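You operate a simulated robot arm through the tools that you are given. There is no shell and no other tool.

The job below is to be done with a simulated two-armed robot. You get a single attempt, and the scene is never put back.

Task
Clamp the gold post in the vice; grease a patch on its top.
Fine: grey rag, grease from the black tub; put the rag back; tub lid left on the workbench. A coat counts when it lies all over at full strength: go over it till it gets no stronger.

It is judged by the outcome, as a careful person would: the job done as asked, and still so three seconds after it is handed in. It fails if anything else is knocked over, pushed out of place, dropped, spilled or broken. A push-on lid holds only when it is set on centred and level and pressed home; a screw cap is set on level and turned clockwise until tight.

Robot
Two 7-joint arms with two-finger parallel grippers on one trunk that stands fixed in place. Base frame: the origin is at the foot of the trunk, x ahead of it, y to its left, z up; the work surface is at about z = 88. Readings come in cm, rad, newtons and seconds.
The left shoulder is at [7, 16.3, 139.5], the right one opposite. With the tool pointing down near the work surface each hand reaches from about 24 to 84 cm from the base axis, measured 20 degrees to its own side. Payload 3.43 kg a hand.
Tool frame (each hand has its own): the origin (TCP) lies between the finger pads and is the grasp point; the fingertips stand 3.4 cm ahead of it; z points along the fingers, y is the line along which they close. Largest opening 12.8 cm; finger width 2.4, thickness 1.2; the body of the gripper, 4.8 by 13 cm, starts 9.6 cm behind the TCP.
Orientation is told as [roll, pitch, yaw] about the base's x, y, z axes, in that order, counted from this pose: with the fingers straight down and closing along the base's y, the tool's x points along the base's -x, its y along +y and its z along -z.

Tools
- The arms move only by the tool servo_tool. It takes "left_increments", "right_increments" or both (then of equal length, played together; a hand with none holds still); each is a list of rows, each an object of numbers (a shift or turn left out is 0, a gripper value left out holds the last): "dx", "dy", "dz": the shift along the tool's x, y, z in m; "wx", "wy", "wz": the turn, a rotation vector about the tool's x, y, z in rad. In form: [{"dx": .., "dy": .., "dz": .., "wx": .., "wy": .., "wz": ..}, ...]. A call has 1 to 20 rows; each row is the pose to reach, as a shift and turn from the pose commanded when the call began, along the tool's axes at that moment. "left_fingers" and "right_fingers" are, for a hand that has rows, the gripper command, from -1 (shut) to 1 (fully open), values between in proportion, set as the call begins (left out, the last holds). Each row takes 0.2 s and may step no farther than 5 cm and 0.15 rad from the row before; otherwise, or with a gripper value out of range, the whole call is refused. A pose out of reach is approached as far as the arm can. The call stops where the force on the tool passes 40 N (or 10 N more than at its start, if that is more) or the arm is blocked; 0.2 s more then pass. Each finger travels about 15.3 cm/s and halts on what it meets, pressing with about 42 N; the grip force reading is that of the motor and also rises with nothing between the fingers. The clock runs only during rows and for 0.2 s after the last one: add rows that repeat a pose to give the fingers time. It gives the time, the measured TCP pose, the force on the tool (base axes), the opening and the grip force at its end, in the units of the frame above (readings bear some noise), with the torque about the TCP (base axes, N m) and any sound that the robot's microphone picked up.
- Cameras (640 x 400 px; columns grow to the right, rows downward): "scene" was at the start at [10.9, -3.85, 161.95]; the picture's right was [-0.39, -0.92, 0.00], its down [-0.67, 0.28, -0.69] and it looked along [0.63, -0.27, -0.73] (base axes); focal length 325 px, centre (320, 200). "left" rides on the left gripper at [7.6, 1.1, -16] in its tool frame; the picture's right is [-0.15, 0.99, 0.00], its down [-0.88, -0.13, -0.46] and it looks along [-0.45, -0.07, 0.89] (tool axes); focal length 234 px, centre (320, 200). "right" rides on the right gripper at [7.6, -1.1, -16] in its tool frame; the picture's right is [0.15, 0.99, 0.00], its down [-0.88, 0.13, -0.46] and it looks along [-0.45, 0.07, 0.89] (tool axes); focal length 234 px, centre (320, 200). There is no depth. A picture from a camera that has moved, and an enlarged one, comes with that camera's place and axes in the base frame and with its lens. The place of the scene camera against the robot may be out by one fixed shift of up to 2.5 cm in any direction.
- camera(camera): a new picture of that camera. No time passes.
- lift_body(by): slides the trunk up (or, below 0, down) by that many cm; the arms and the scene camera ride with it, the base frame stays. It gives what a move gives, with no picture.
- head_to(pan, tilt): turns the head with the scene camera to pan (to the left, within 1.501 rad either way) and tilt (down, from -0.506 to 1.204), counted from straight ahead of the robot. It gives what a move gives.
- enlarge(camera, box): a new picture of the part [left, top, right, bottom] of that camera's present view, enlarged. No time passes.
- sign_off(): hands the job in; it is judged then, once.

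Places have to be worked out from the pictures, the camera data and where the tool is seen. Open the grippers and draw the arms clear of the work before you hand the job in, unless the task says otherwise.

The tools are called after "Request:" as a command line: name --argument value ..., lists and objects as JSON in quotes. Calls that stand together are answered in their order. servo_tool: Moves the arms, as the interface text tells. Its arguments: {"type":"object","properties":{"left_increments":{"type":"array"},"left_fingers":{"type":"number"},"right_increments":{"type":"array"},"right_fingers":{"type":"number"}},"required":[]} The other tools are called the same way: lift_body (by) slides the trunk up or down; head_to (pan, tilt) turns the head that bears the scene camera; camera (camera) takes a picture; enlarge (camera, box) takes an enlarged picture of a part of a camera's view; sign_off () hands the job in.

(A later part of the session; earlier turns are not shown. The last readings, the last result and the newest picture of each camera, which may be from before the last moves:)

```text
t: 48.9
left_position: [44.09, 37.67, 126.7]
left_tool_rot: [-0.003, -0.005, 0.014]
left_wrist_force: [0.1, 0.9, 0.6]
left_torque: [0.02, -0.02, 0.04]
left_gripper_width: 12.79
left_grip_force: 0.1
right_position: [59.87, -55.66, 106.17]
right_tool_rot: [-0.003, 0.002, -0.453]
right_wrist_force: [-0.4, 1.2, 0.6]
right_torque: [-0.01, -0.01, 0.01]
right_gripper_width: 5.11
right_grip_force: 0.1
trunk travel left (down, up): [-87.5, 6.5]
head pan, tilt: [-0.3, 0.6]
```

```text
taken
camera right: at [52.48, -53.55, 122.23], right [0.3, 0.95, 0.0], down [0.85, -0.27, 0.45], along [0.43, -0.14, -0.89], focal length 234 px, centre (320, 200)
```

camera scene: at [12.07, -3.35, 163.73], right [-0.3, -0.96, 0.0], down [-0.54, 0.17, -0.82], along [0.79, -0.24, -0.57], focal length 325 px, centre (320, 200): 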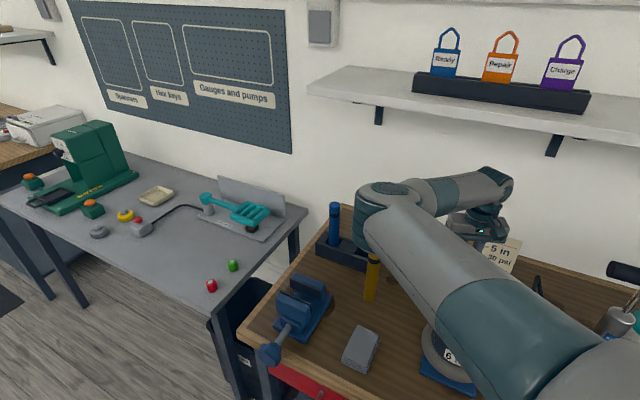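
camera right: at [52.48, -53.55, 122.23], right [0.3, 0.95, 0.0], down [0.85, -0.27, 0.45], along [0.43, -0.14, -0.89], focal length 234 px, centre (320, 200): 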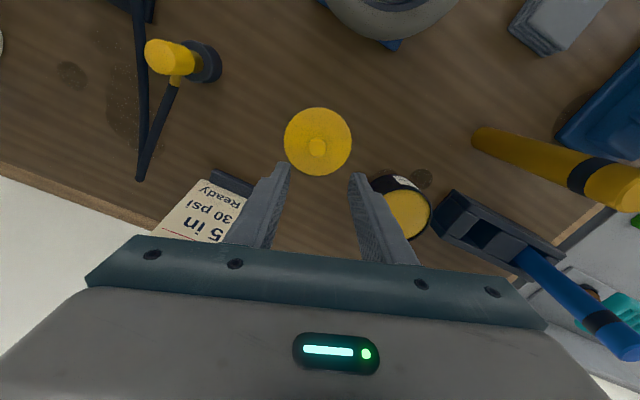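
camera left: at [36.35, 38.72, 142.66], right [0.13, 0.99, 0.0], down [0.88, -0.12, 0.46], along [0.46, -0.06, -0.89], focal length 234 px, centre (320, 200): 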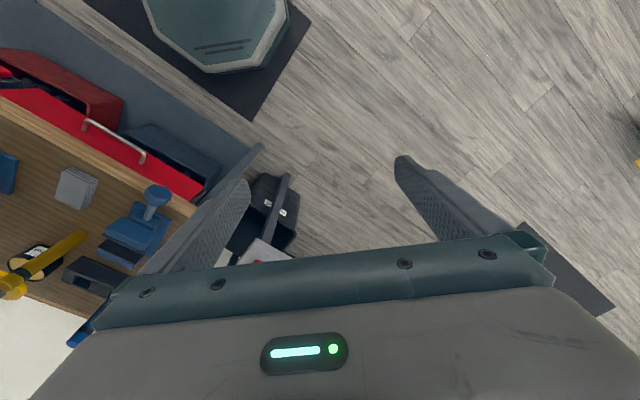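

The lid lies flat on the bench at (60,-56). Before continuing, I want to bring the right elbow to the outside so this arm can reach the vice and rag: I'll raise the hand high, stretch the arm, and sweep inward near full stretch so the elbow folds the other way. First raise it, away from the shelf.

Request:
servo_tool --right_increments '[{"dx": 0.007, "dy": 0.014, "dz": -0.045}, {"dx": 0.014, "dy": 0.028, "dz": -0.085}, {"dx": 0.021, "dy": 0.042, "dz": -0.13}, {"dx": 0.028, "dy": 0.056, "dz": -0.175}, {"dx": 0.035, "dy": 0.07, "dz": -0.22}, {"dx": 0.042, "dy": 0.085, "dz": -0.265}, {"dx": 0.049, "dy": 0.1, "dz": -0.31}, {"dx": 0.055, "dy": 0.115, "dz": -0.35}, {"dx": 0.062, "dy": 0.128, "dz": -0.395}, {"dx": 0.069, "dy": 0.141, "dz": -0.44}]'

Request:
camera --camera "scene"

```text
t: 51.1
left_position: [43.81, 37.79, 126.79]
left_tool_rot: [-0.003, -0.004, 0.014]
left_wrist_force: [1.3, 0.0, 0.1]
left_torque: [-0.02, -0.05, 0.0]
left_gripper_width: 12.78
left_grip_force: 0.1
right_position: [60.01, -40.05, 150.67]
right_tool_rot: [-0.005, 0.0, -0.451]
right_wrist_force: [-0.2, -0.4, -0.1]
right_torque: [-0.05, -0.05, 0.0]
right_gripper_width: 5.13
right_grip_force: 0.0
trunk travel left (down, up): [-87.5, 6.5]
head pan, tilt: [-0.3, 0.6]
```

```text
taken
camera scene: at [11.69, -3.15, 163.75], right [-0.3, -0.96, 0.0], down [-0.54, 0.17, -0.83], along [0.79, -0.24, -0.56], focal length 325 px, centre (320, 200)
```

scene: 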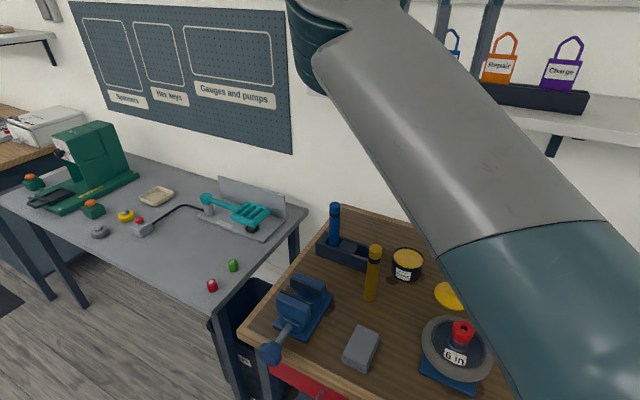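

The whole bench is now in view and looks orderly. I raise the hand further to near full stretch.

Request:
servo_tool --right_increments '[{"dx": -0.002, "dy": 0.007, "dz": -0.04}, {"dx": -0.005, "dy": 0.013, "dz": -0.08}, {"dx": -0.007, "dy": 0.02, "dz": -0.12}, {"dx": -0.009, "dy": 0.027, "dz": -0.165}]'

Request:
enlarge --camera "scene" --box '[230, 190, 510, 400]'

```text
t: 52.1
left_position: [43.77, 37.62, 126.83]
left_tool_rot: [-0.001, -0.004, 0.013]
left_wrist_force: [-0.7, -0.5, 0.1]
left_torque: [0.01, -0.04, 0.0]
left_gripper_width: 12.8
left_grip_force: 0.1
right_position: [60.51, -38.07, 165.23]
right_tool_rot: [-0.001, -0.004, -0.452]
right_wrist_force: [-0.2, -0.6, -0.2]
right_torque: [-0.02, -0.04, 0.02]
right_gripper_width: 5.14
right_grip_force: 0.2
right hand out of reach, approached as far as the arm can: row 4
trunk travel left (down, up): [-87.5, 6.5]
head pan, tilt: [-0.3, 0.6]
```

```text
1.90 times, centred on (370, 295) of scene
camera zoom: at [11.73, -3.42, 163.75], right [-0.3, -0.96, 0.0], down [-0.54, 0.17, -0.83], along [0.79, -0.24, -0.56], focal length 619 px, centre (225, 19)
```

zoom: 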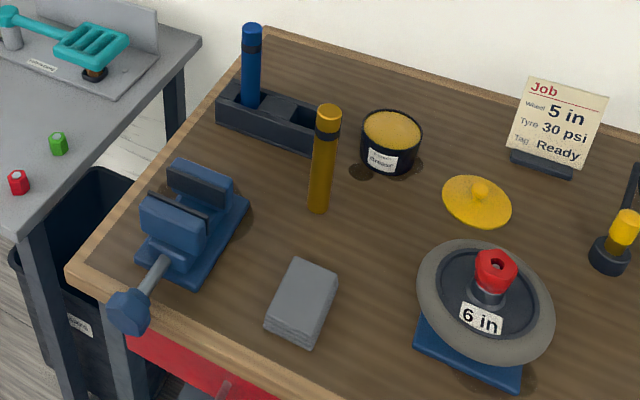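

The arm is now at full stretch (≈77 cm). I sweep the hand inward along an arc at this radius, high above everything.

Request:
servo_tool --right_increments '[{"dx": 0.0024, "dy": 0.0278}, {"dx": 0.0061, "dy": 0.056}, {"dx": 0.0116, "dy": 0.0834}, {"dx": 0.0184, "dy": 0.111}, {"dx": 0.0257, "dy": 0.138}, {"dx": 0.0352, "dy": 0.164}, {"dx": 0.0452, "dy": 0.189}, {"dx": 0.0566, "dy": 0.215}]'

Request:
camera --camera "scene"

```text
t: 54.1
left_position: [44.09, 37.57, 126.76]
left_tool_rot: [0.0, -0.003, 0.015]
left_wrist_force: [0.3, -0.2, -0.1]
left_torque: [0.0, -0.02, -0.02]
left_gripper_width: 12.76
left_grip_force: 0.0
right_position: [61.16, -28.49, 160.96]
right_tool_rot: [0.06, 0.033, -0.505]
right_wrist_force: [0.3, -0.3, -0.6]
right_torque: [0.0, -0.01, 0.0]
right_gripper_width: 5.12
right_grip_force: 0.0
right hand out of reach, approached as far as the arm can: row 1, 2, 3, 4, 5, 6, 7, 8
trunk travel left (down, up): [-87.5, 6.5]
head pan, tilt: [-0.3, 0.6]
stopped in row 8 (right hand): the arm was blocked; the commanded pose is now the measured one
```

```text
taken
camera scene: at [11.96, -3.38, 163.73], right [-0.3, -0.96, 0.0], down [-0.54, 0.17, -0.82], along [0.79, -0.24, -0.57], focal length 325 px, centre (320, 200)
```

scene: 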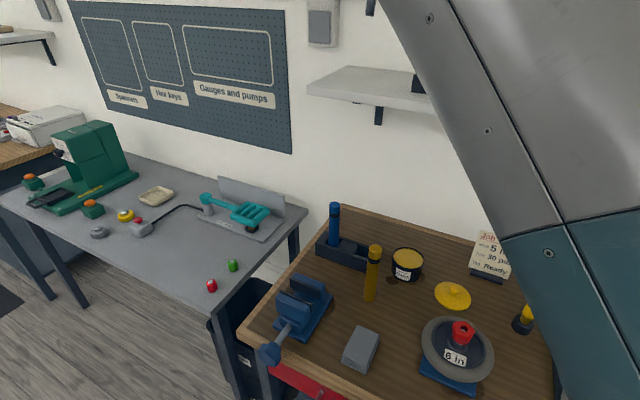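

The arm's posture changed noticeably. I tilt the head up to see where the right elbow is now.

Request:
head_to --pan -0.5 --tilt 0.1

Request:
camera --camera "scene"

```text
t: 55.0
left_position: [44.08, 37.51, 126.82]
left_tool_rot: [0.001, -0.003, 0.014]
left_wrist_force: [0.7, -0.6, -0.3]
left_torque: [0.02, 0.02, -0.01]
left_gripper_width: 12.77
left_grip_force: 0.1
right_position: [61.12, -28.24, 161.08]
right_tool_rot: [0.057, 0.031, -0.505]
right_wrist_force: [-0.3, -0.2, -0.3]
right_torque: [-0.02, -0.02, 0.0]
right_gripper_width: 5.11
right_grip_force: 0.1
trunk travel left (down, up): [-87.5, 6.5]
head pan, tilt: [-0.499, 0.099]
```

```text
taken
camera scene: at [11.6, -5.06, 168.34], right [-0.48, -0.88, 0.0], down [-0.09, 0.05, -0.99], along [0.87, -0.48, -0.1], focal length 325 px, centre (320, 200)
```

scene: 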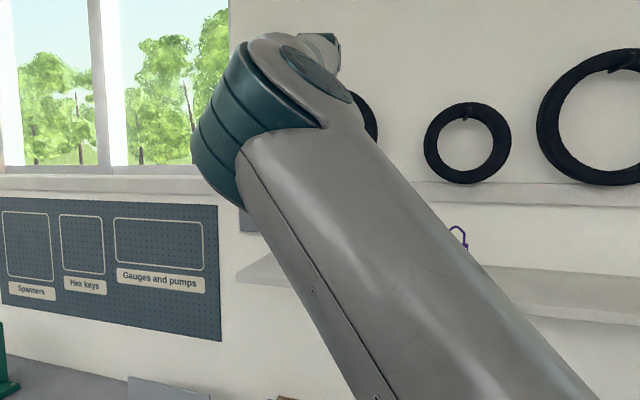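

The elbow is now up at about (35,-14,172), no longer pinched inward. I try bringing the hand inward and down from here, levelling the tool.

Request:
servo_tool --right_increments '[{"dx": 0.017, "dy": 0.014, "dz": 0.028, "wx": 0.01, "wy": -0.015}, {"dx": 0.034, "dy": 0.029, "dz": 0.055, "wx": 0.02, "wy": -0.03}, {"dx": 0.05, "dy": 0.043, "dz": 0.083, "wx": 0.03, "wy": -0.045}, {"dx": 0.067, "dy": 0.058, "dz": 0.11, "wx": 0.035, "wy": -0.055}]'

Request:
camera --camera "scene"

```text
t: 55.7
left_position: [44.54, 37.8, 126.66]
left_tool_rot: [-0.001, 0.0, 0.014]
left_wrist_force: [0.6, -0.5, 0.5]
left_torque: [0.03, 0.03, -0.01]
left_gripper_width: 12.81
left_grip_force: 0.1
right_position: [62.57, -29.29, 144.78]
right_tool_rot: [-0.035, 0.207, -0.559]
right_wrist_force: [0.0, 0.3, -0.3]
right_torque: [0.01, 0.05, 0.02]
right_gripper_width: 5.11
right_grip_force: 0.1
right hand out of reach, approached as far as the arm can: row 2, 3
trunk travel left (down, up): [-87.5, 6.5]
head pan, tilt: [-0.499, 0.099]
stopped in row 3 (right hand): the arm was blocked; the commanded pose is now the measured one
```

```text
taken
camera scene: at [12.3, -4.98, 168.29], right [-0.48, -0.88, 0.0], down [-0.09, 0.05, -0.99], along [0.87, -0.48, -0.1], focal length 325 px, centre (320, 200)
```

scene: 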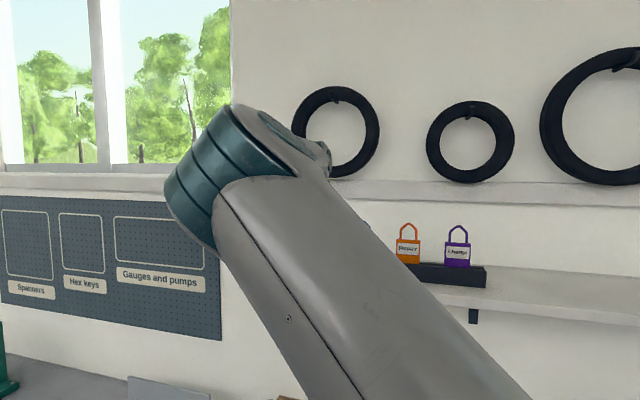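

Inward motion is still blocked without contact, so a wrist-roll limit is likely involved. I rotate the hand's yaw back toward 0 (and level it) and retry.

Request:
servo_tool --right_increments '[{"wz": -0.12}, {"wz": -0.24}, {"wz": -0.36}, {"wz": -0.48}, {"wz": -0.56}]'

```text
t: 56.9
left_position: [44.12, 37.7, 126.82]
left_tool_rot: [-0.001, -0.003, 0.013]
left_wrist_force: [0.9, 0.3, 0.7]
left_torque: [-0.03, 0.02, -0.01]
left_gripper_width: 12.77
left_grip_force: 0.0
right_position: [62.11, -29.83, 144.66]
right_tool_rot: [0.09, 0.194, 0.003]
right_wrist_force: [-0.3, -0.1, -0.6]
right_torque: [0.0, 0.03, -0.01]
right_gripper_width: 5.11
right_grip_force: 0.1
trunk travel left (down, up): [-87.5, 6.5]
head pan, tilt: [-0.499, 0.099]
```

Request:
servo_tool --right_increments '[{"wx": 0.045, "wy": -0.097}, {"wx": 0.09, "wy": -0.194}, {"dx": 0.015, "dy": 0.025, "wx": 0.09, "wy": -0.194}, {"dx": 0.03, "dy": 0.05, "wx": 0.09, "wy": -0.194}, {"dx": 0.04, "dy": 0.08, "wx": 0.09, "wy": -0.194}]'

Request:
camera --camera "scene"

```text
t: 57.5
left_position: [44.28, 37.75, 126.8]
left_tool_rot: [-0.001, -0.002, 0.014]
left_wrist_force: [0.1, 1.1, 0.2]
left_torque: [0.0, 0.06, 0.01]
left_gripper_width: 12.79
left_grip_force: 0.1
right_position: [62.1, -30.84, 133.38]
right_tool_rot: [0.013, 0.23, -0.022]
right_wrist_force: [0.3, 0.2, -0.6]
right_torque: [-0.04, 0.0, -0.01]
right_gripper_width: 5.14
right_grip_force: 0.0
trunk travel left (down, up): [-87.5, 6.5]
head pan, tilt: [-0.499, 0.099]
stopped in row 2 (right hand): the arm was blocked; the commanded pose is now the measured one
```

```text
taken
camera scene: at [11.88, -5.04, 168.32], right [-0.48, -0.88, 0.0], down [-0.09, 0.05, -0.99], along [0.87, -0.48, -0.1], focal length 325 px, centre (320, 200)
```

scene: 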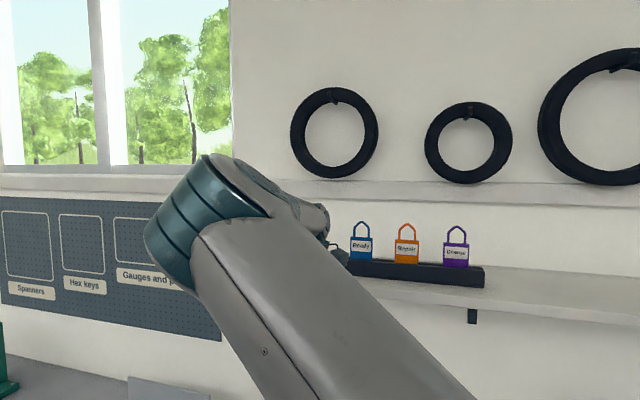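

The arm behaves erratically at this limit, so I stop forcing it: the right hand goes back outward to its comfortable zone and levels there, and the left arm will do the inward work.

Request:
servo_tool --right_increments '[{"dx": 0.015, "dy": -0.03}, {"dx": 0.03, "dy": -0.06}, {"dx": 0.045, "dy": -0.09}, {"dx": 0.06, "dy": -0.12, "wy": -0.1}, {"dx": 0.07, "dy": -0.15, "wy": -0.2}, {"dx": 0.07, "dy": -0.18, "wy": -0.23}]'

Request:
head_to --pan -0.45 --tilt 0.6

Request:
camera --camera "scene"

```text
t: 58.9
left_position: [44.18, 37.38, 126.78]
left_tool_rot: [0.002, -0.005, 0.012]
left_wrist_force: [-0.1, -0.5, -0.2]
left_torque: [0.06, 0.04, 0.0]
left_gripper_width: 12.8
left_grip_force: 0.1
right_position: [54.61, -48.67, 134.84]
right_tool_rot: [0.013, -0.002, -0.023]
right_wrist_force: [0.0, -0.3, 0.7]
right_torque: [0.05, 0.01, 0.01]
right_gripper_width: 5.14
right_grip_force: 0.0
trunk travel left (down, up): [-87.5, 6.5]
head pan, tilt: [-0.499, 0.099]
```

```text
t: 59.8
left_position: [44.11, 37.69, 126.82]
left_tool_rot: [0.0, -0.005, 0.014]
left_wrist_force: [-0.1, 0.1, 0.0]
left_torque: [-0.03, -0.02, -0.01]
left_gripper_width: 12.82
left_grip_force: 0.0
right_position: [54.47, -48.34, 134.92]
right_tool_rot: [0.01, -0.003, -0.024]
right_wrist_force: [0.1, 0.7, -0.8]
right_torque: [-0.03, 0.0, 0.0]
right_gripper_width: 5.13
right_grip_force: 0.0
trunk travel left (down, up): [-87.5, 6.5]
head pan, tilt: [-0.45, 0.6]
```

```text
taken
camera scene: at [11.44, -4.47, 163.75], right [-0.44, -0.9, 0.0], down [-0.51, 0.25, -0.83], along [0.74, -0.36, -0.56], focal length 325 px, centre (320, 200)
```

scene: 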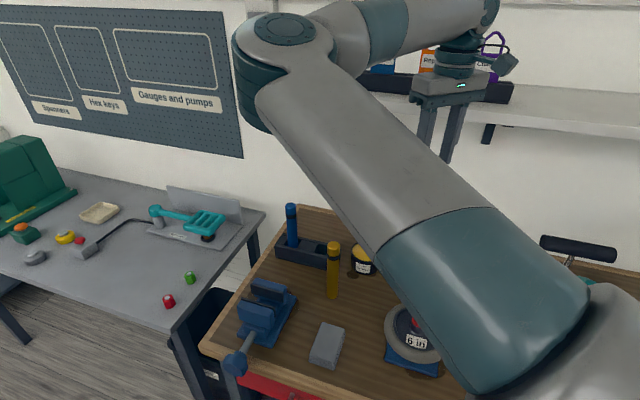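

Recovered, elbow now high near (45,-16,155). I park the right hand farther right and back so its elbow leaves the middle clear.

Request:
servo_tool --right_increments '[{"dx": 0.03, "dy": -0.03}, {"dx": 0.06, "dy": -0.06}, {"dx": 0.09, "dy": -0.09}, {"dx": 0.12, "dy": -0.12}, {"dx": 0.15, "dy": -0.15}, {"dx": 0.18, "dy": -0.18}]'

Request:
camera --camera "scene"

Request:
camera --camera "right"

```text
t: 61.2
left_position: [43.87, 37.43, 126.93]
left_tool_rot: [0.003, -0.006, 0.015]
left_wrist_force: [-0.2, 0.1, -0.7]
left_torque: [0.03, -0.01, -0.01]
left_gripper_width: 12.79
left_grip_force: 0.0
right_position: [35.67, -66.17, 135.08]
right_tool_rot: [0.013, -0.005, -0.022]
right_wrist_force: [0.1, -1.2, -0.3]
right_torque: [0.01, -0.06, 0.04]
right_gripper_width: 5.13
right_grip_force: 0.0
trunk travel left (down, up): [-87.5, 6.5]
head pan, tilt: [-0.45, 0.6]
```

```text
taken
camera scene: at [11.32, -4.78, 163.74], right [-0.44, -0.9, 0.0], down [-0.51, 0.25, -0.83], along [0.74, -0.36, -0.56], focal length 325 px, centre (320, 200)
```

scene: 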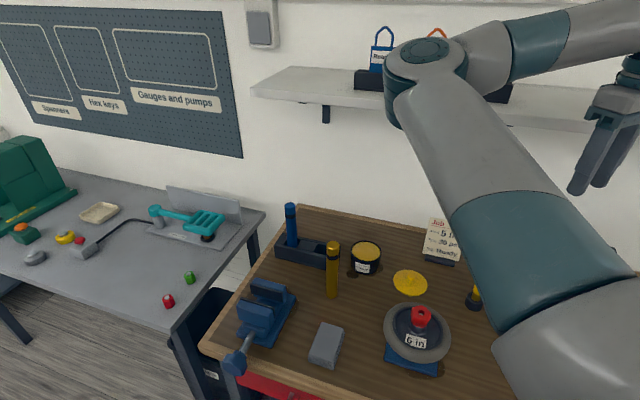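

```text
taken
camera right: at [27.98, -67.55, 151.11], right [-0.12, 0.99, 0.01], down [0.88, 0.11, 0.46], along [0.46, 0.07, -0.89], focal length 234 px, centre (320, 200)
```

right: 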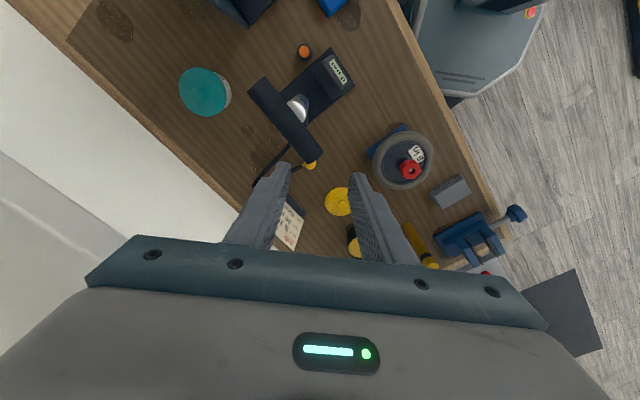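

The full work area is now in view. I enlarge it for measurement.

Request:
enlarge --camera "scene" --box '[190, 190, 450, 390]'

Request:
camera --camera "left"

```text
2.00 times, centred on (320, 290) of scene
camera zoom: at [11.32, -4.78, 163.74], right [-0.44, -0.9, 0.0], down [-0.51, 0.25, -0.83], along [0.74, -0.36, -0.56], focal length 650 px, centre (320, 20)
```

zoom: 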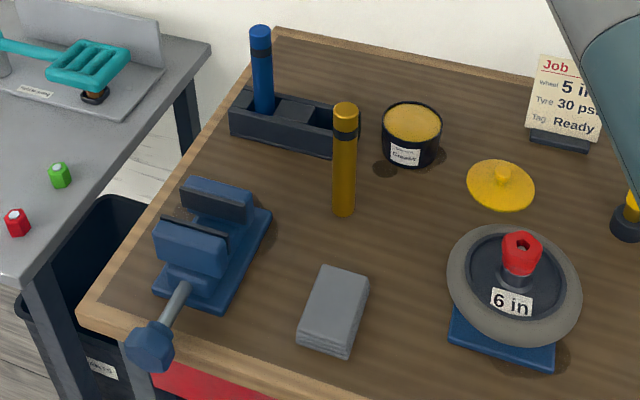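

```text
taken
camera left: at [36.2, 38.48, 142.78], right [0.13, 0.99, 0.0], down [0.88, -0.12, 0.46], along [0.46, -0.06, -0.89], focal length 234 px, centre (320, 200)
```

left: 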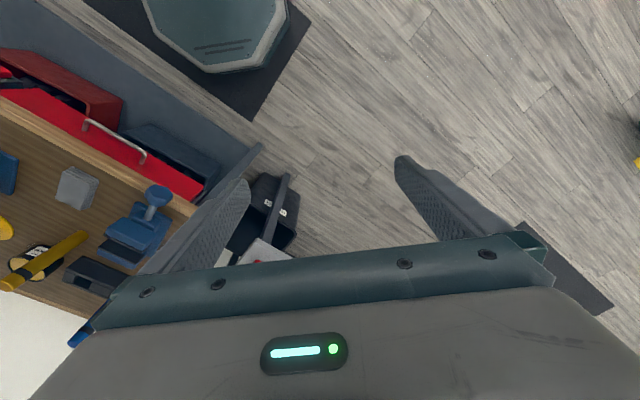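

All objects sit where expected. Now the left arm: I bring it to about (50,5,125) while yawing it to -0.75 so its fingers align with the vice jaws.

Request:
servo_tool --left_increments '[{"dx": -0.008, "dy": -0.046, "wz": 0.1}, {"dx": -0.017, "dy": -0.093, "wz": 0.21}, {"dx": -0.025, "dy": -0.14, "wz": 0.32}, {"dx": -0.034, "dy": -0.186, "wz": 0.43}, {"dx": -0.042, "dy": -0.233, "wz": 0.54}, {"dx": -0.051, "dy": -0.28, "wz": 0.65}, {"dx": -0.06, "dy": -0.326, "wz": 0.756}]'

Request:
camera --camera "scene"

Request:
camera --camera "left"

```text
t: 62.8
left_position: [50.69, 4.18, 126.87]
left_tool_rot: [0.002, -0.002, -0.742]
left_wrist_force: [-0.3, -0.9, -0.2]
left_torque: [0.03, 0.01, 0.0]
left_gripper_width: 12.79
left_grip_force: 0.0
right_position: [35.97, -66.33, 134.94]
right_tool_rot: [0.012, -0.001, -0.023]
right_wrist_force: [0.5, -0.3, -0.1]
right_torque: [0.05, -0.01, 0.01]
right_gripper_width: 5.11
right_grip_force: 0.1
trunk travel left (down, up): [-87.5, 6.5]
head pan, tilt: [-0.45, 0.6]
```

```text
taken
camera scene: at [11.57, -4.88, 163.71], right [-0.44, -0.9, 0.0], down [-0.51, 0.25, -0.82], along [0.74, -0.36, -0.57], focal length 325 px, centre (320, 200)
```

scene: 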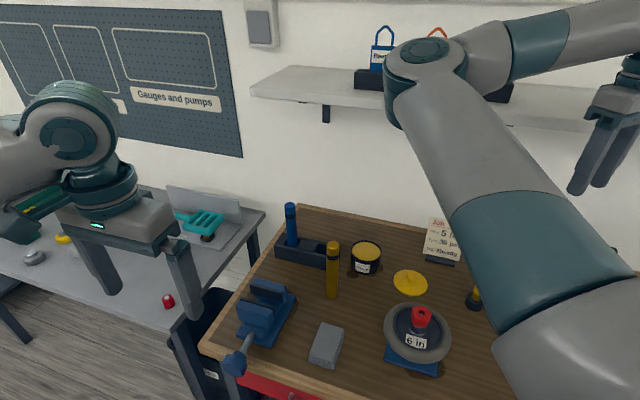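

```text
taken
camera left: at [45.71, 10.11, 142.83], right [0.78, 0.63, 0.0], down [0.56, -0.69, 0.46], along [0.29, -0.35, -0.89], focal length 234 px, centre (320, 200)
```

left: 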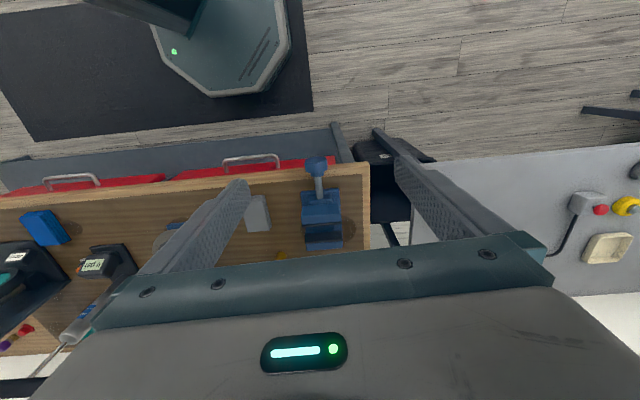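

The left hand is aligned with the bench. I now pitch it 45° forward (along the bench's depth) in free air to test that posture.

Request:
servo_tool --left_increments '[{"dx": -0.01, "wy": -0.13}, {"dx": -0.02, "wy": -0.26}, {"dx": -0.03, "wy": -0.39}, {"dx": -0.04, "dz": 0.01, "wy": -0.52}, {"dx": -0.05, "dz": 0.02, "wy": -0.65}, {"dx": -0.06, "dz": 0.03, "wy": -0.785}]' --left_fingers 0.1

Request:
camera --camera "scene"

Request:
camera --camera "left"

```text
t: 64.2
left_position: [55.05, 1.11, 123.95]
left_tool_rot: [0.003, -0.79, -0.744]
left_wrist_force: [-0.2, 0.0, -0.3]
left_torque: [0.0, 0.01, -0.01]
left_gripper_width: 7.05
left_grip_force: 0.1
right_position: [35.82, -66.0, 135.33]
right_tool_rot: [0.01, -0.004, -0.023]
right_wrist_force: [-0.5, 1.0, -0.8]
right_torque: [0.03, 0.0, -0.01]
right_gripper_width: 5.09
right_grip_force: 0.0
trunk travel left (down, up): [-87.5, 6.5]
head pan, tilt: [-0.45, 0.6]
```

```text
taken
camera scene: at [11.48, -4.48, 163.74], right [-0.44, -0.9, 0.0], down [-0.51, 0.25, -0.83], along [0.74, -0.36, -0.56], focal length 325 px, centre (320, 200)
```

scene: 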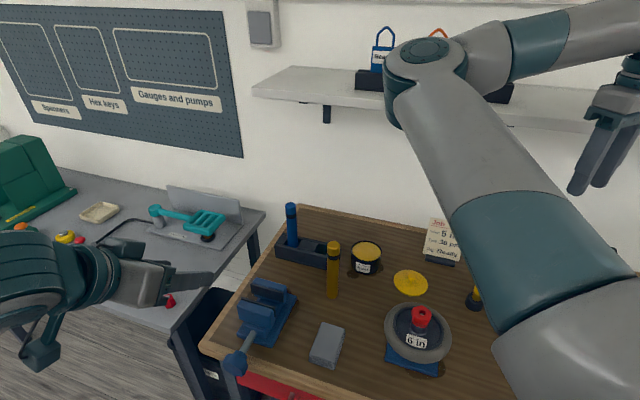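

```text
taken
camera left: at [43.41, 13.18, 129.68], right [0.74, 0.66, 0.11], down [0.13, -0.3, 0.95], along [0.66, -0.69, -0.31], focal length 234 px, centre (320, 200)
```

left: 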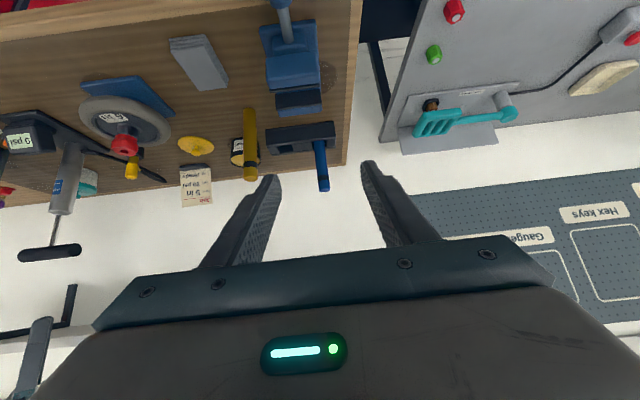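

The tilted pose works fine for the left arm. From its camera the post is at about (65.7,-32.8). I move to a pre-grasp 12 cm back along the tool axis.

Request:
servo_tool --left_increments '[{"dx": -0.0055, "dy": -0.022, "dz": 0.034}, {"dx": -0.011, "dy": -0.0445, "dz": 0.068}, {"dx": -0.0166, "dy": -0.067, "dz": 0.102}, {"dx": -0.022, "dy": -0.089, "dz": 0.136}, {"dx": -0.0276, "dy": -0.111, "dz": 0.17}, {"dx": -0.033, "dy": -0.1335, "dz": 0.204}, {"dx": -0.0387, "dy": -0.156, "dz": 0.238}, {"dx": -0.0442, "dy": -0.178, "dz": 0.272}]'

Request:
camera --camera "left"

Request:
camera --camera "scene"

```text
t: 66.0
left_position: [59.56, -27.36, 107.89]
left_tool_rot: [0.007, -0.788, -0.747]
left_wrist_force: [0.3, 0.0, 0.6]
left_torque: [0.0, 0.0, -0.04]
left_gripper_width: 7.04
left_grip_force: 0.1
right_position: [35.78, -66.19, 135.13]
right_tool_rot: [0.013, -0.004, -0.024]
right_wrist_force: [1.0, -0.2, 0.2]
right_torque: [0.06, 0.02, 0.02]
right_gripper_width: 5.11
right_grip_force: 0.0
trunk travel left (down, up): [-87.5, 6.5]
head pan, tilt: [-0.45, 0.6]
```

```text
taken
camera left: at [47.91, -15.21, 113.74], right [0.74, 0.66, 0.11], down [0.13, -0.3, 0.95], along [0.66, -0.69, -0.31], focal length 234 px, centre (320, 200)
```

left: 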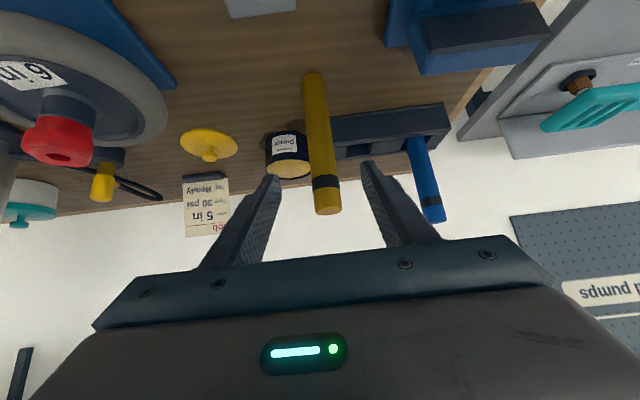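

```text
taken
camera scene: at [11.45, -4.79, 163.73], right [-0.44, -0.9, 0.0], down [-0.51, 0.25, -0.82], along [0.74, -0.36, -0.57], focal length 325 px, centre (320, 200)
```

scene: 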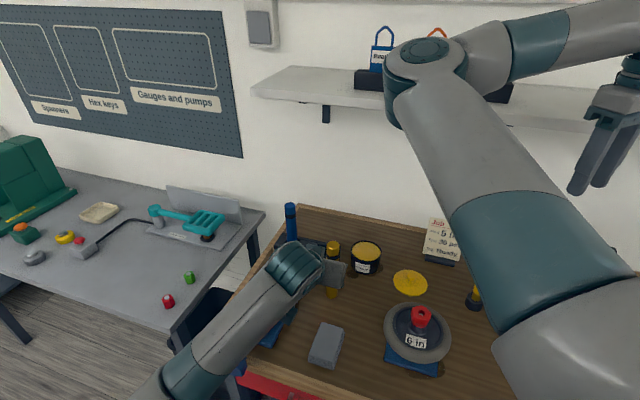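

Request:
enlarge --camera "left" --box '[240, 50, 400, 230]'

```text
2.22 times, centred on (320, 140) of left
camera zoom: at [47.91, -15.21, 113.74], right [0.74, 0.66, 0.11], down [0.13, -0.3, 0.95], along [0.66, -0.69, -0.31], focal length 520 px, centre (320, 333)
```

zoom: 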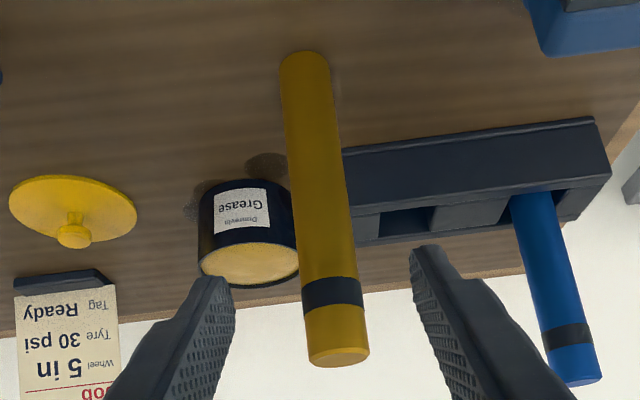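

The post is centred laterally between the fingers; its axis is ≈(66.4,-33.6). I advance 12.5 cm along the tool axis to straddle it at z≈99.5.

Request:
servo_tool --left_increments '[{"dx": -0.0013, "dz": 0.03}, {"dx": -0.0027, "dz": 0.06}, {"dx": -0.004, "dz": 0.09}, {"dx": -0.005, "dz": 0.11}, {"dx": -0.0056, "dz": 0.125}]'

Request:
enlarge --camera "left" --box '[220, 50, 420, 250]'

Request:
enlarge --camera "scene" --box '[240, 200, 440, 340]'

```text
t: 67.4
left_position: [68.89, -28.57, 96.64]
left_tool_rot: [0.062, -0.754, -0.738]
left_wrist_force: [-0.5, -0.9, -1.3]
left_torque: [0.02, 0.0, -0.01]
left_gripper_width: 7.02
left_grip_force: 0.0
right_position: [35.81, -66.07, 135.16]
right_tool_rot: [0.01, -0.005, -0.023]
right_wrist_force: [-0.2, 0.5, 0.3]
right_torque: [-0.02, 0.01, 0.01]
right_gripper_width: 5.09
right_grip_force: 0.1
trunk travel left (down, up): [-87.5, 6.5]
head pan, tilt: [-0.45, 0.6]
stopped in row 5 (left hand): the arm was blocked; the commanded pose is now the measured one
```

```text
2.00 times, centred on (320, 150) of left
camera zoom: at [56.83, -17.28, 103.11], right [0.71, 0.68, 0.14], down [0.14, -0.34, 0.93], along [0.68, -0.64, -0.34], focal length 468 px, centre (320, 300)
```

zoom: 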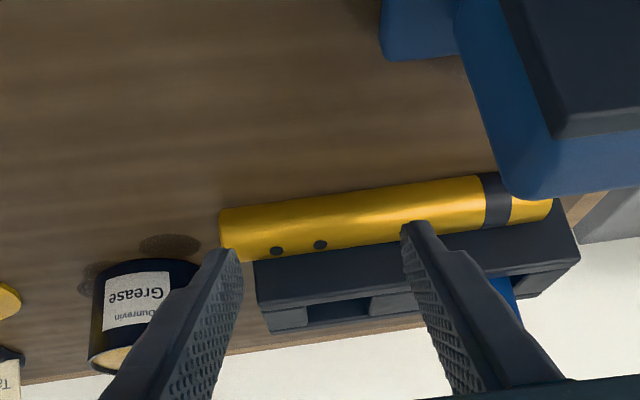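

```text
2.86 times, centred on (340, 270) of scene
camera zoom: at [11.48, -4.57, 163.73], right [-0.44, -0.9, 0.0], down [-0.51, 0.25, -0.82], along [0.74, -0.36, -0.57], focal length 928 px, centre (263, 0)
```

zoom: 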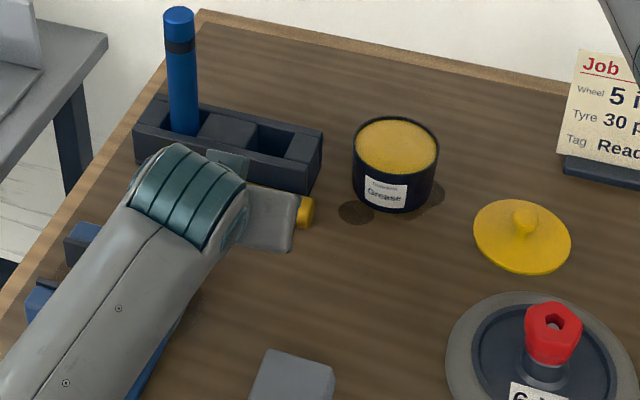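

Something went wrong: the left arm hit a joint limit at the end, slid sideways and tipped the gold post over; it now lies on the bench in front of the rack. Nothing else seems touched. I back the left hand out along its axis and look.

Request:
servo_tool --left_increments '[{"dz": -0.03}, {"dz": -0.06}, {"dz": -0.09}, {"dz": -0.12}, {"dz": -0.16}]'

Request:
camera --camera "scene"

Request:
camera --camera "left"

```text
t: 68.6
left_position: [60.11, -22.38, 108.67]
left_tool_rot: [0.063, -0.757, -0.743]
left_wrist_force: [-0.7, 0.7, 0.4]
left_torque: [0.0, -0.01, 0.02]
left_gripper_width: 7.04
left_grip_force: 0.0
right_position: [35.74, -66.13, 135.4]
right_tool_rot: [0.012, -0.002, -0.023]
right_wrist_force: [-0.9, -0.3, -0.1]
right_torque: [0.01, -0.01, 0.0]
right_gripper_width: 5.1
right_grip_force: 0.0
trunk travel left (down, up): [-87.5, 6.5]
head pan, tilt: [-0.45, 0.6]
```

```text
taken
camera scene: at [11.35, -4.51, 163.74], right [-0.44, -0.9, 0.0], down [-0.51, 0.25, -0.83], along [0.74, -0.36, -0.56], focal length 325 px, centre (320, 200)
```

scene: 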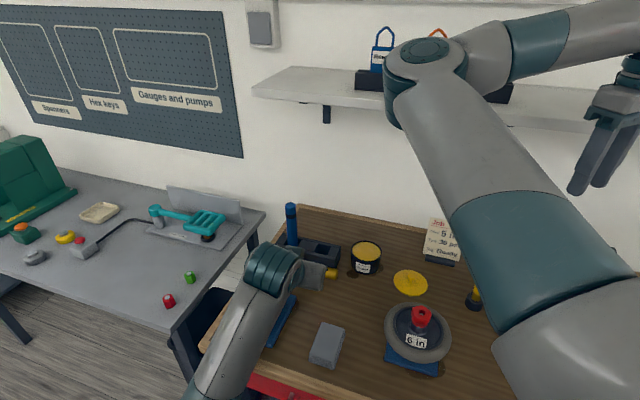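

```text
taken
camera left: at [48.05, -11.05, 115.01], right [0.71, 0.68, 0.15], down [0.14, -0.34, 0.93], along [0.69, -0.64, -0.34], focal length 234 px, centre (320, 200)
```

left: 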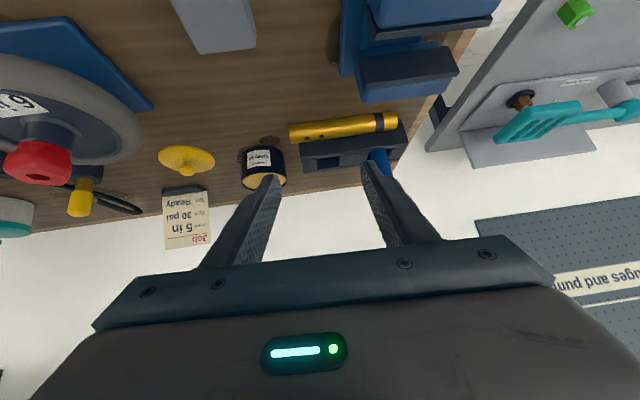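

Request:
servo_tool --left_increments '[{"dx": 0.011, "dy": 0.018, "dz": -0.038}, {"dx": 0.023, "dy": 0.036, "dz": -0.077}, {"dx": 0.034, "dy": 0.054, "dz": -0.115}, {"dx": 0.046, "dy": 0.072, "dz": -0.153}, {"dx": 0.057, "dy": 0.09, "dz": -0.192}, {"dx": 0.069, "dy": 0.108, "dz": -0.23}]'

Request:
enlarge --camera "scene" --box '[190, 190, 450, 390]'

```text
t: 70.0
left_position: [50.97, -0.63, 120.89]
left_tool_rot: [0.053, -0.756, -0.739]
left_wrist_force: [0.2, 1.2, -0.8]
left_torque: [-0.05, -0.01, -0.05]
left_gripper_width: 7.04
left_grip_force: 0.0
right_position: [35.93, -65.85, 135.32]
right_tool_rot: [0.009, -0.003, -0.023]
right_wrist_force: [0.4, 0.5, 0.1]
right_torque: [-0.06, 0.01, 0.01]
right_gripper_width: 5.11
right_grip_force: 0.1
trunk travel left (down, up): [-87.5, 6.5]
head pan, tilt: [-0.45, 0.6]
```

```text
2.00 times, centred on (320, 290) of scene
camera zoom: at [11.58, -4.17, 163.72], right [-0.44, -0.9, 0.0], down [-0.51, 0.24, -0.83], along [0.74, -0.36, -0.56], focal length 650 px, centre (320, 20)
```

zoom: 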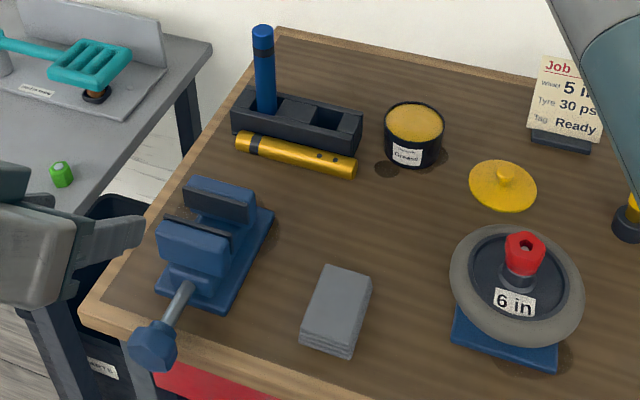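

The rack and everything else are still in place; the post lies along the rack's front face (top/band end near (85,-25)). With its elbow now high, the right arm may manage a hand heading left-forward (yaw +0.8), so I test that in free air first.

Request:
servo_tool --right_increments '[{"dx": -0.032, "dy": 0.03, "dz": 0.01, "wz": -0.13}, {"dx": -0.064, "dy": 0.06, "dz": 0.02, "wz": -0.26}, {"dx": -0.096, "dy": 0.09, "dz": 0.03, "wz": -0.39}, {"dx": -0.128, "dy": 0.12, "dz": 0.04, "wz": -0.52}, {"dx": -0.16, "dy": 0.15, "dz": 0.055, "wz": -0.65}, {"dx": -0.192, "dy": 0.18, "dz": 0.07, "wz": -0.79}]'

Request:
camera --camera "scene"

```text
t: 71.4
left_position: [50.99, -0.86, 120.92]
left_tool_rot: [0.055, -0.755, -0.74]
left_wrist_force: [0.2, -1.0, -0.1]
left_torque: [-0.01, 0.0, -0.01]
left_gripper_width: 7.05
left_grip_force: 0.0
right_position: [55.54, -48.27, 128.5]
right_tool_rot: [0.005, -0.008, 0.769]
right_wrist_force: [0.1, -0.1, 0.7]
right_torque: [0.03, 0.0, -0.01]
right_gripper_width: 5.13
right_grip_force: 0.0
trunk travel left (down, up): [-87.5, 6.5]
head pan, tilt: [-0.45, 0.6]
```

```text
taken
camera scene: at [11.56, -4.44, 163.73], right [-0.44, -0.9, 0.0], down [-0.51, 0.25, -0.82], along [0.74, -0.36, -0.57], focal length 325 px, centre (320, 200)
```

scene: 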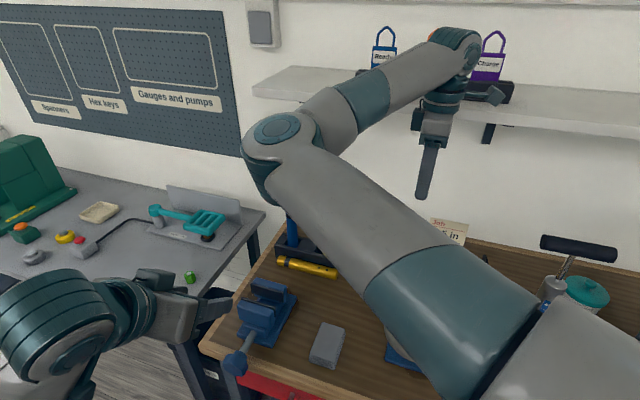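

Yaw +0.77 is fine. I move the left hand away from the right elbow, then test pitching the right hand toward that heading.

Request:
servo_tool --left_increments '[{"dz": -0.04, "dy": 0.02}, {"dz": -0.08, "dy": 0.04}, {"dz": -0.12, "dy": 0.06, "dx": 0.02}, {"dz": -0.15, "dy": 0.08, "dx": 0.05}, {"dz": -0.17, "dy": 0.11, "dx": 0.08}]'

Request:
servo_tool --right_increments '[{"wy": -0.13}, {"wy": -0.26}, {"wy": -0.39}, {"wy": -0.52}, {"wy": -0.65}, {"wy": -0.78}, {"wy": -0.91}, {"wy": -1.04}]'

Request:
camera --camera "scene"

```text
t: 72.6
left_position: [49.25, 20.47, 129.98]
left_tool_rot: [0.052, -0.759, -0.739]
left_wrist_force: [-0.8, 0.3, -0.2]
left_torque: [-0.07, -0.03, -0.03]
left_gripper_width: 7.05
left_grip_force: 0.0
left hand out of reach, approached as far as the arm can: row 2, 3, 4, 5
right_position: [55.23, -47.93, 128.87]
right_tool_rot: [0.003, -0.009, 0.766]
right_wrist_force: [0.3, 0.4, 0.0]
right_torque: [-0.05, -0.04, 0.02]
right_gripper_width: 5.11
right_grip_force: 0.1
trunk travel left (down, up): [-87.5, 6.5]
head pan, tilt: [-0.45, 0.6]
```

```text
t: 74.4
left_position: [49.31, 19.95, 129.84]
left_tool_rot: [0.055, -0.755, -0.744]
left_wrist_force: [0.1, -0.4, -0.3]
left_torque: [0.02, -0.04, -0.02]
left_gripper_width: 7.04
left_grip_force: 0.1
right_position: [55.35, -48.52, 128.49]
right_tool_rot: [0.011, -1.052, 0.757]
right_wrist_force: [0.1, -0.6, -0.2]
right_torque: [0.0, 0.0, 0.0]
right_gripper_width: 5.13
right_grip_force: 0.0
trunk travel left (down, up): [-87.5, 6.5]
head pan, tilt: [-0.45, 0.6]
```

```text
taken
camera scene: at [11.37, -4.7, 163.74], right [-0.44, -0.9, 0.0], down [-0.51, 0.25, -0.83], along [0.74, -0.36, -0.56], focal length 325 px, centre (320, 200)
```

scene: 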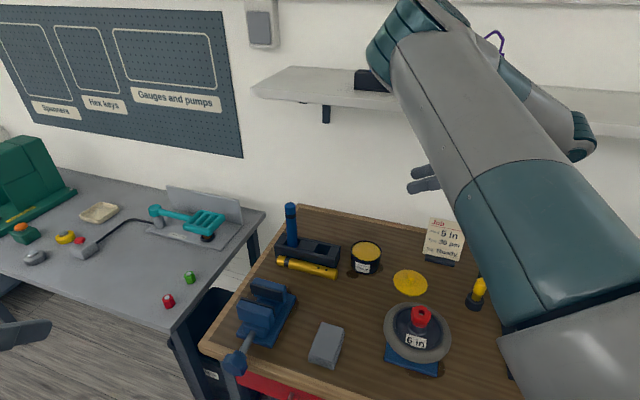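

The right arm handles this posture well (pitch -1.05, elbow high). I test moving it toward above the vice, half way first.

Request:
servo_tool --right_increments '[{"dx": -0.016, "dy": 0.022, "dz": 0.037}, {"dx": -0.032, "dy": 0.044, "dz": 0.073}, {"dx": -0.048, "dy": 0.066, "dz": 0.11}, {"dx": -0.064, "dy": 0.088, "dz": 0.147}]'

Request:
camera --camera "scene"

```text
t: 75.4
left_position: [49.5, 20.33, 129.89]
left_tool_rot: [0.052, -0.754, -0.739]
left_wrist_force: [0.8, 0.1, 0.1]
left_torque: [-0.02, 0.0, -0.03]
left_gripper_width: 7.02
left_grip_force: 0.0
right_position: [60.8, -30.64, 127.04]
right_tool_rot: [0.008, -1.047, 0.758]
right_wrist_force: [-0.2, 0.8, -0.2]
right_torque: [-0.04, 0.07, -0.04]
right_gripper_width: 5.11
right_grip_force: 0.0
trunk travel left (down, up): [-87.5, 6.5]
head pan, tilt: [-0.45, 0.6]
```

```text
taken
camera scene: at [11.53, -4.17, 163.73], right [-0.44, -0.9, 0.0], down [-0.51, 0.24, -0.83], along [0.74, -0.36, -0.56], focal length 325 px, centre (320, 200)
```

scene: 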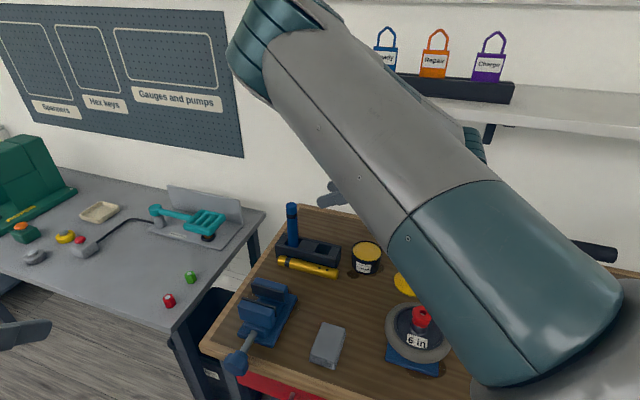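

Request:
servo_tool --right_increments '[{"dx": -0.016, "dy": 0.022, "dz": 0.037}, {"dx": -0.032, "dy": 0.044, "dz": 0.073}, {"dx": -0.048, "dy": 0.066, "dz": 0.11}, {"dx": -0.064, "dy": 0.088, "dz": 0.147}]'

Request:
camera --camera "scene"

```text
t: 76.4
left_position: [49.48, 20.11, 129.84]
left_tool_rot: [0.052, -0.753, -0.741]
left_wrist_force: [-0.1, 1.4, -0.1]
left_torque: [0.01, -0.02, 0.0]
left_gripper_width: 7.05
left_grip_force: 0.1
right_position: [66.32, -16.4, 124.07]
right_tool_rot: [0.046, -1.042, 0.709]
right_wrist_force: [-0.6, 0.4, 0.4]
right_torque: [0.01, 0.01, -0.01]
right_gripper_width: 5.12
right_grip_force: 0.0
right hand out of reach, approached as far as the arm can: row 4
trunk travel left (down, up): [-87.5, 6.5]
head pan, tilt: [-0.45, 0.6]
```

```text
taken
camera scene: at [11.56, -4.55, 163.72], right [-0.44, -0.9, 0.0], down [-0.51, 0.25, -0.82], along [0.74, -0.36, -0.57], focal length 325 px, centre (320, 200)
```

scene: 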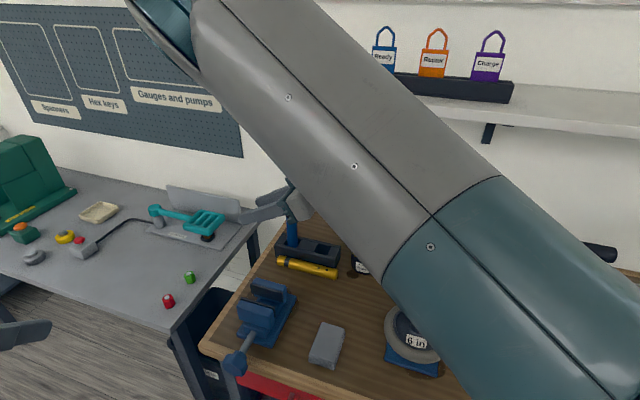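

The right arm can nearly reach over the vice in this heading-left posture, so it can place the post after all. Now I return it to tool-down (keeping yaw ≈0.75) near (58,-40,127), to go and free the post from the rack's face.

Request:
servo_tool --right_increments '[{"dx": 0.01, "dy": -0.014, "dz": -0.026, "wy": 0.13}, {"dx": 0.021, "dy": -0.029, "dz": -0.052, "wy": 0.26}, {"dx": 0.031, "dy": -0.043, "dz": -0.078, "wy": 0.39}, {"dx": 0.042, "dy": -0.058, "dz": -0.104, "wy": 0.52}, {"dx": 0.052, "dy": -0.072, "dz": -0.13, "wy": 0.65}, {"dx": 0.063, "dy": -0.086, "dz": -0.156, "wy": 0.78}, {"dx": 0.073, "dy": -0.1, "dz": -0.182, "wy": 0.91}, {"dx": 0.084, "dy": -0.115, "dz": -0.208, "wy": 1.04}]' --right_fingers -1

Request:
camera --camera "scene"

Request:
camera --camera "right"

```text
t: 78.2
left_position: [49.55, 20.08, 129.82]
left_tool_rot: [0.055, -0.754, -0.741]
left_wrist_force: [0.6, -0.3, 0.5]
left_torque: [0.02, 0.01, -0.04]
left_gripper_width: 7.04
left_grip_force: 0.1
right_position: [58.41, -38.95, 128.13]
right_tool_rot: [0.004, -0.004, 0.768]
right_wrist_force: [0.3, -0.1, -0.1]
right_torque: [-0.03, -0.01, 0.01]
right_gripper_width: 0.0
right_grip_force: 32.9
trunk travel left (down, up): [-87.5, 6.5]
head pan, tilt: [-0.45, 0.6]
```

```text
taken
camera scene: at [11.58, -4.5, 163.72], right [-0.44, -0.9, 0.0], down [-0.51, 0.25, -0.82], along [0.74, -0.36, -0.57], focal length 325 px, centre (320, 200)
```

scene: 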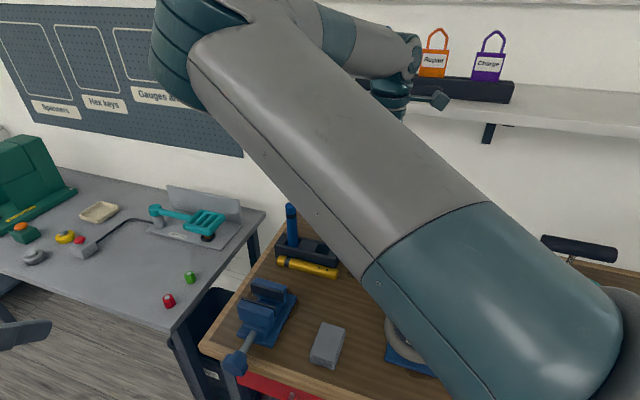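

```text
taken
camera right: at [53.72, -45.18, 144.2], right [-0.79, 0.61, 0.0], down [0.54, 0.7, 0.46], along [0.28, 0.37, -0.89], focal length 234 px, centre (320, 200)
```

right: 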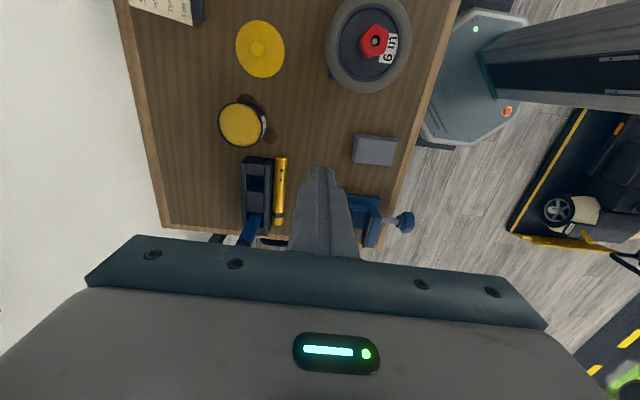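

The post lies centred near (77.4,-30.4) along (0.70,0.71). I bring the closed right fingertips above it (descending before reaching under the shelf) to roll it off the rack.

Request:
servo_tool --right_increments '[{"dx": -0.012, "dy": -0.003, "dz": 0.04}, {"dx": -0.024, "dy": -0.007, "dz": 0.08}, {"dx": -0.037, "dy": -0.01, "dz": 0.12}, {"dx": -0.049, "dy": -0.014, "dz": 0.16}, {"dx": -0.061, "dy": -0.017, "dz": 0.2}, {"dx": -0.095, "dy": -0.03, "dz": 0.21}, {"dx": -0.13, "dy": -0.043, "dz": 0.22}]'

Request:
camera --camera "scene"

Request:
camera --camera "right"

```text
t: 79.8
left_position: [49.57, 20.12, 129.88]
left_tool_rot: [0.054, -0.755, -0.742]
left_wrist_force: [0.0, -0.1, -0.6]
left_torque: [-0.02, 0.0, -0.02]
left_gripper_width: 7.06
left_grip_force: 0.1
right_position: [70.93, -32.73, 105.87]
right_tool_rot: [0.004, -0.009, 0.767]
right_wrist_force: [-0.4, -0.5, 0.6]
right_torque: [-0.01, 0.02, -0.01]
right_gripper_width: 0.0
right_grip_force: 33.0
trunk travel left (down, up): [-87.5, 6.5]
head pan, tilt: [-0.45, 0.6]
```

```text
taken
camera scene: at [11.6, -4.51, 163.72], right [-0.44, -0.9, 0.0], down [-0.51, 0.25, -0.82], along [0.74, -0.36, -0.57], focal length 325 px, centre (320, 200)
```

scene: 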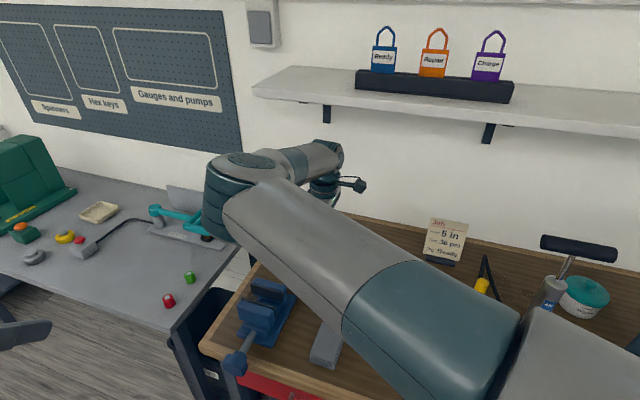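

```text
taken
camera right: at [66.23, -39.13, 121.84], right [-0.79, 0.61, 0.0], down [0.54, 0.7, 0.46], along [0.28, 0.37, -0.89], focal length 234 px, centre (320, 200)
```

right: 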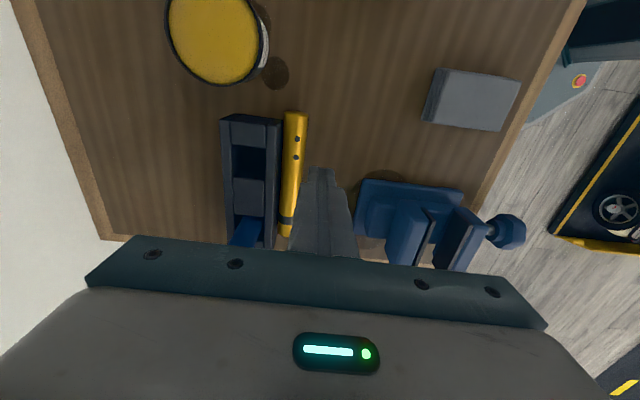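

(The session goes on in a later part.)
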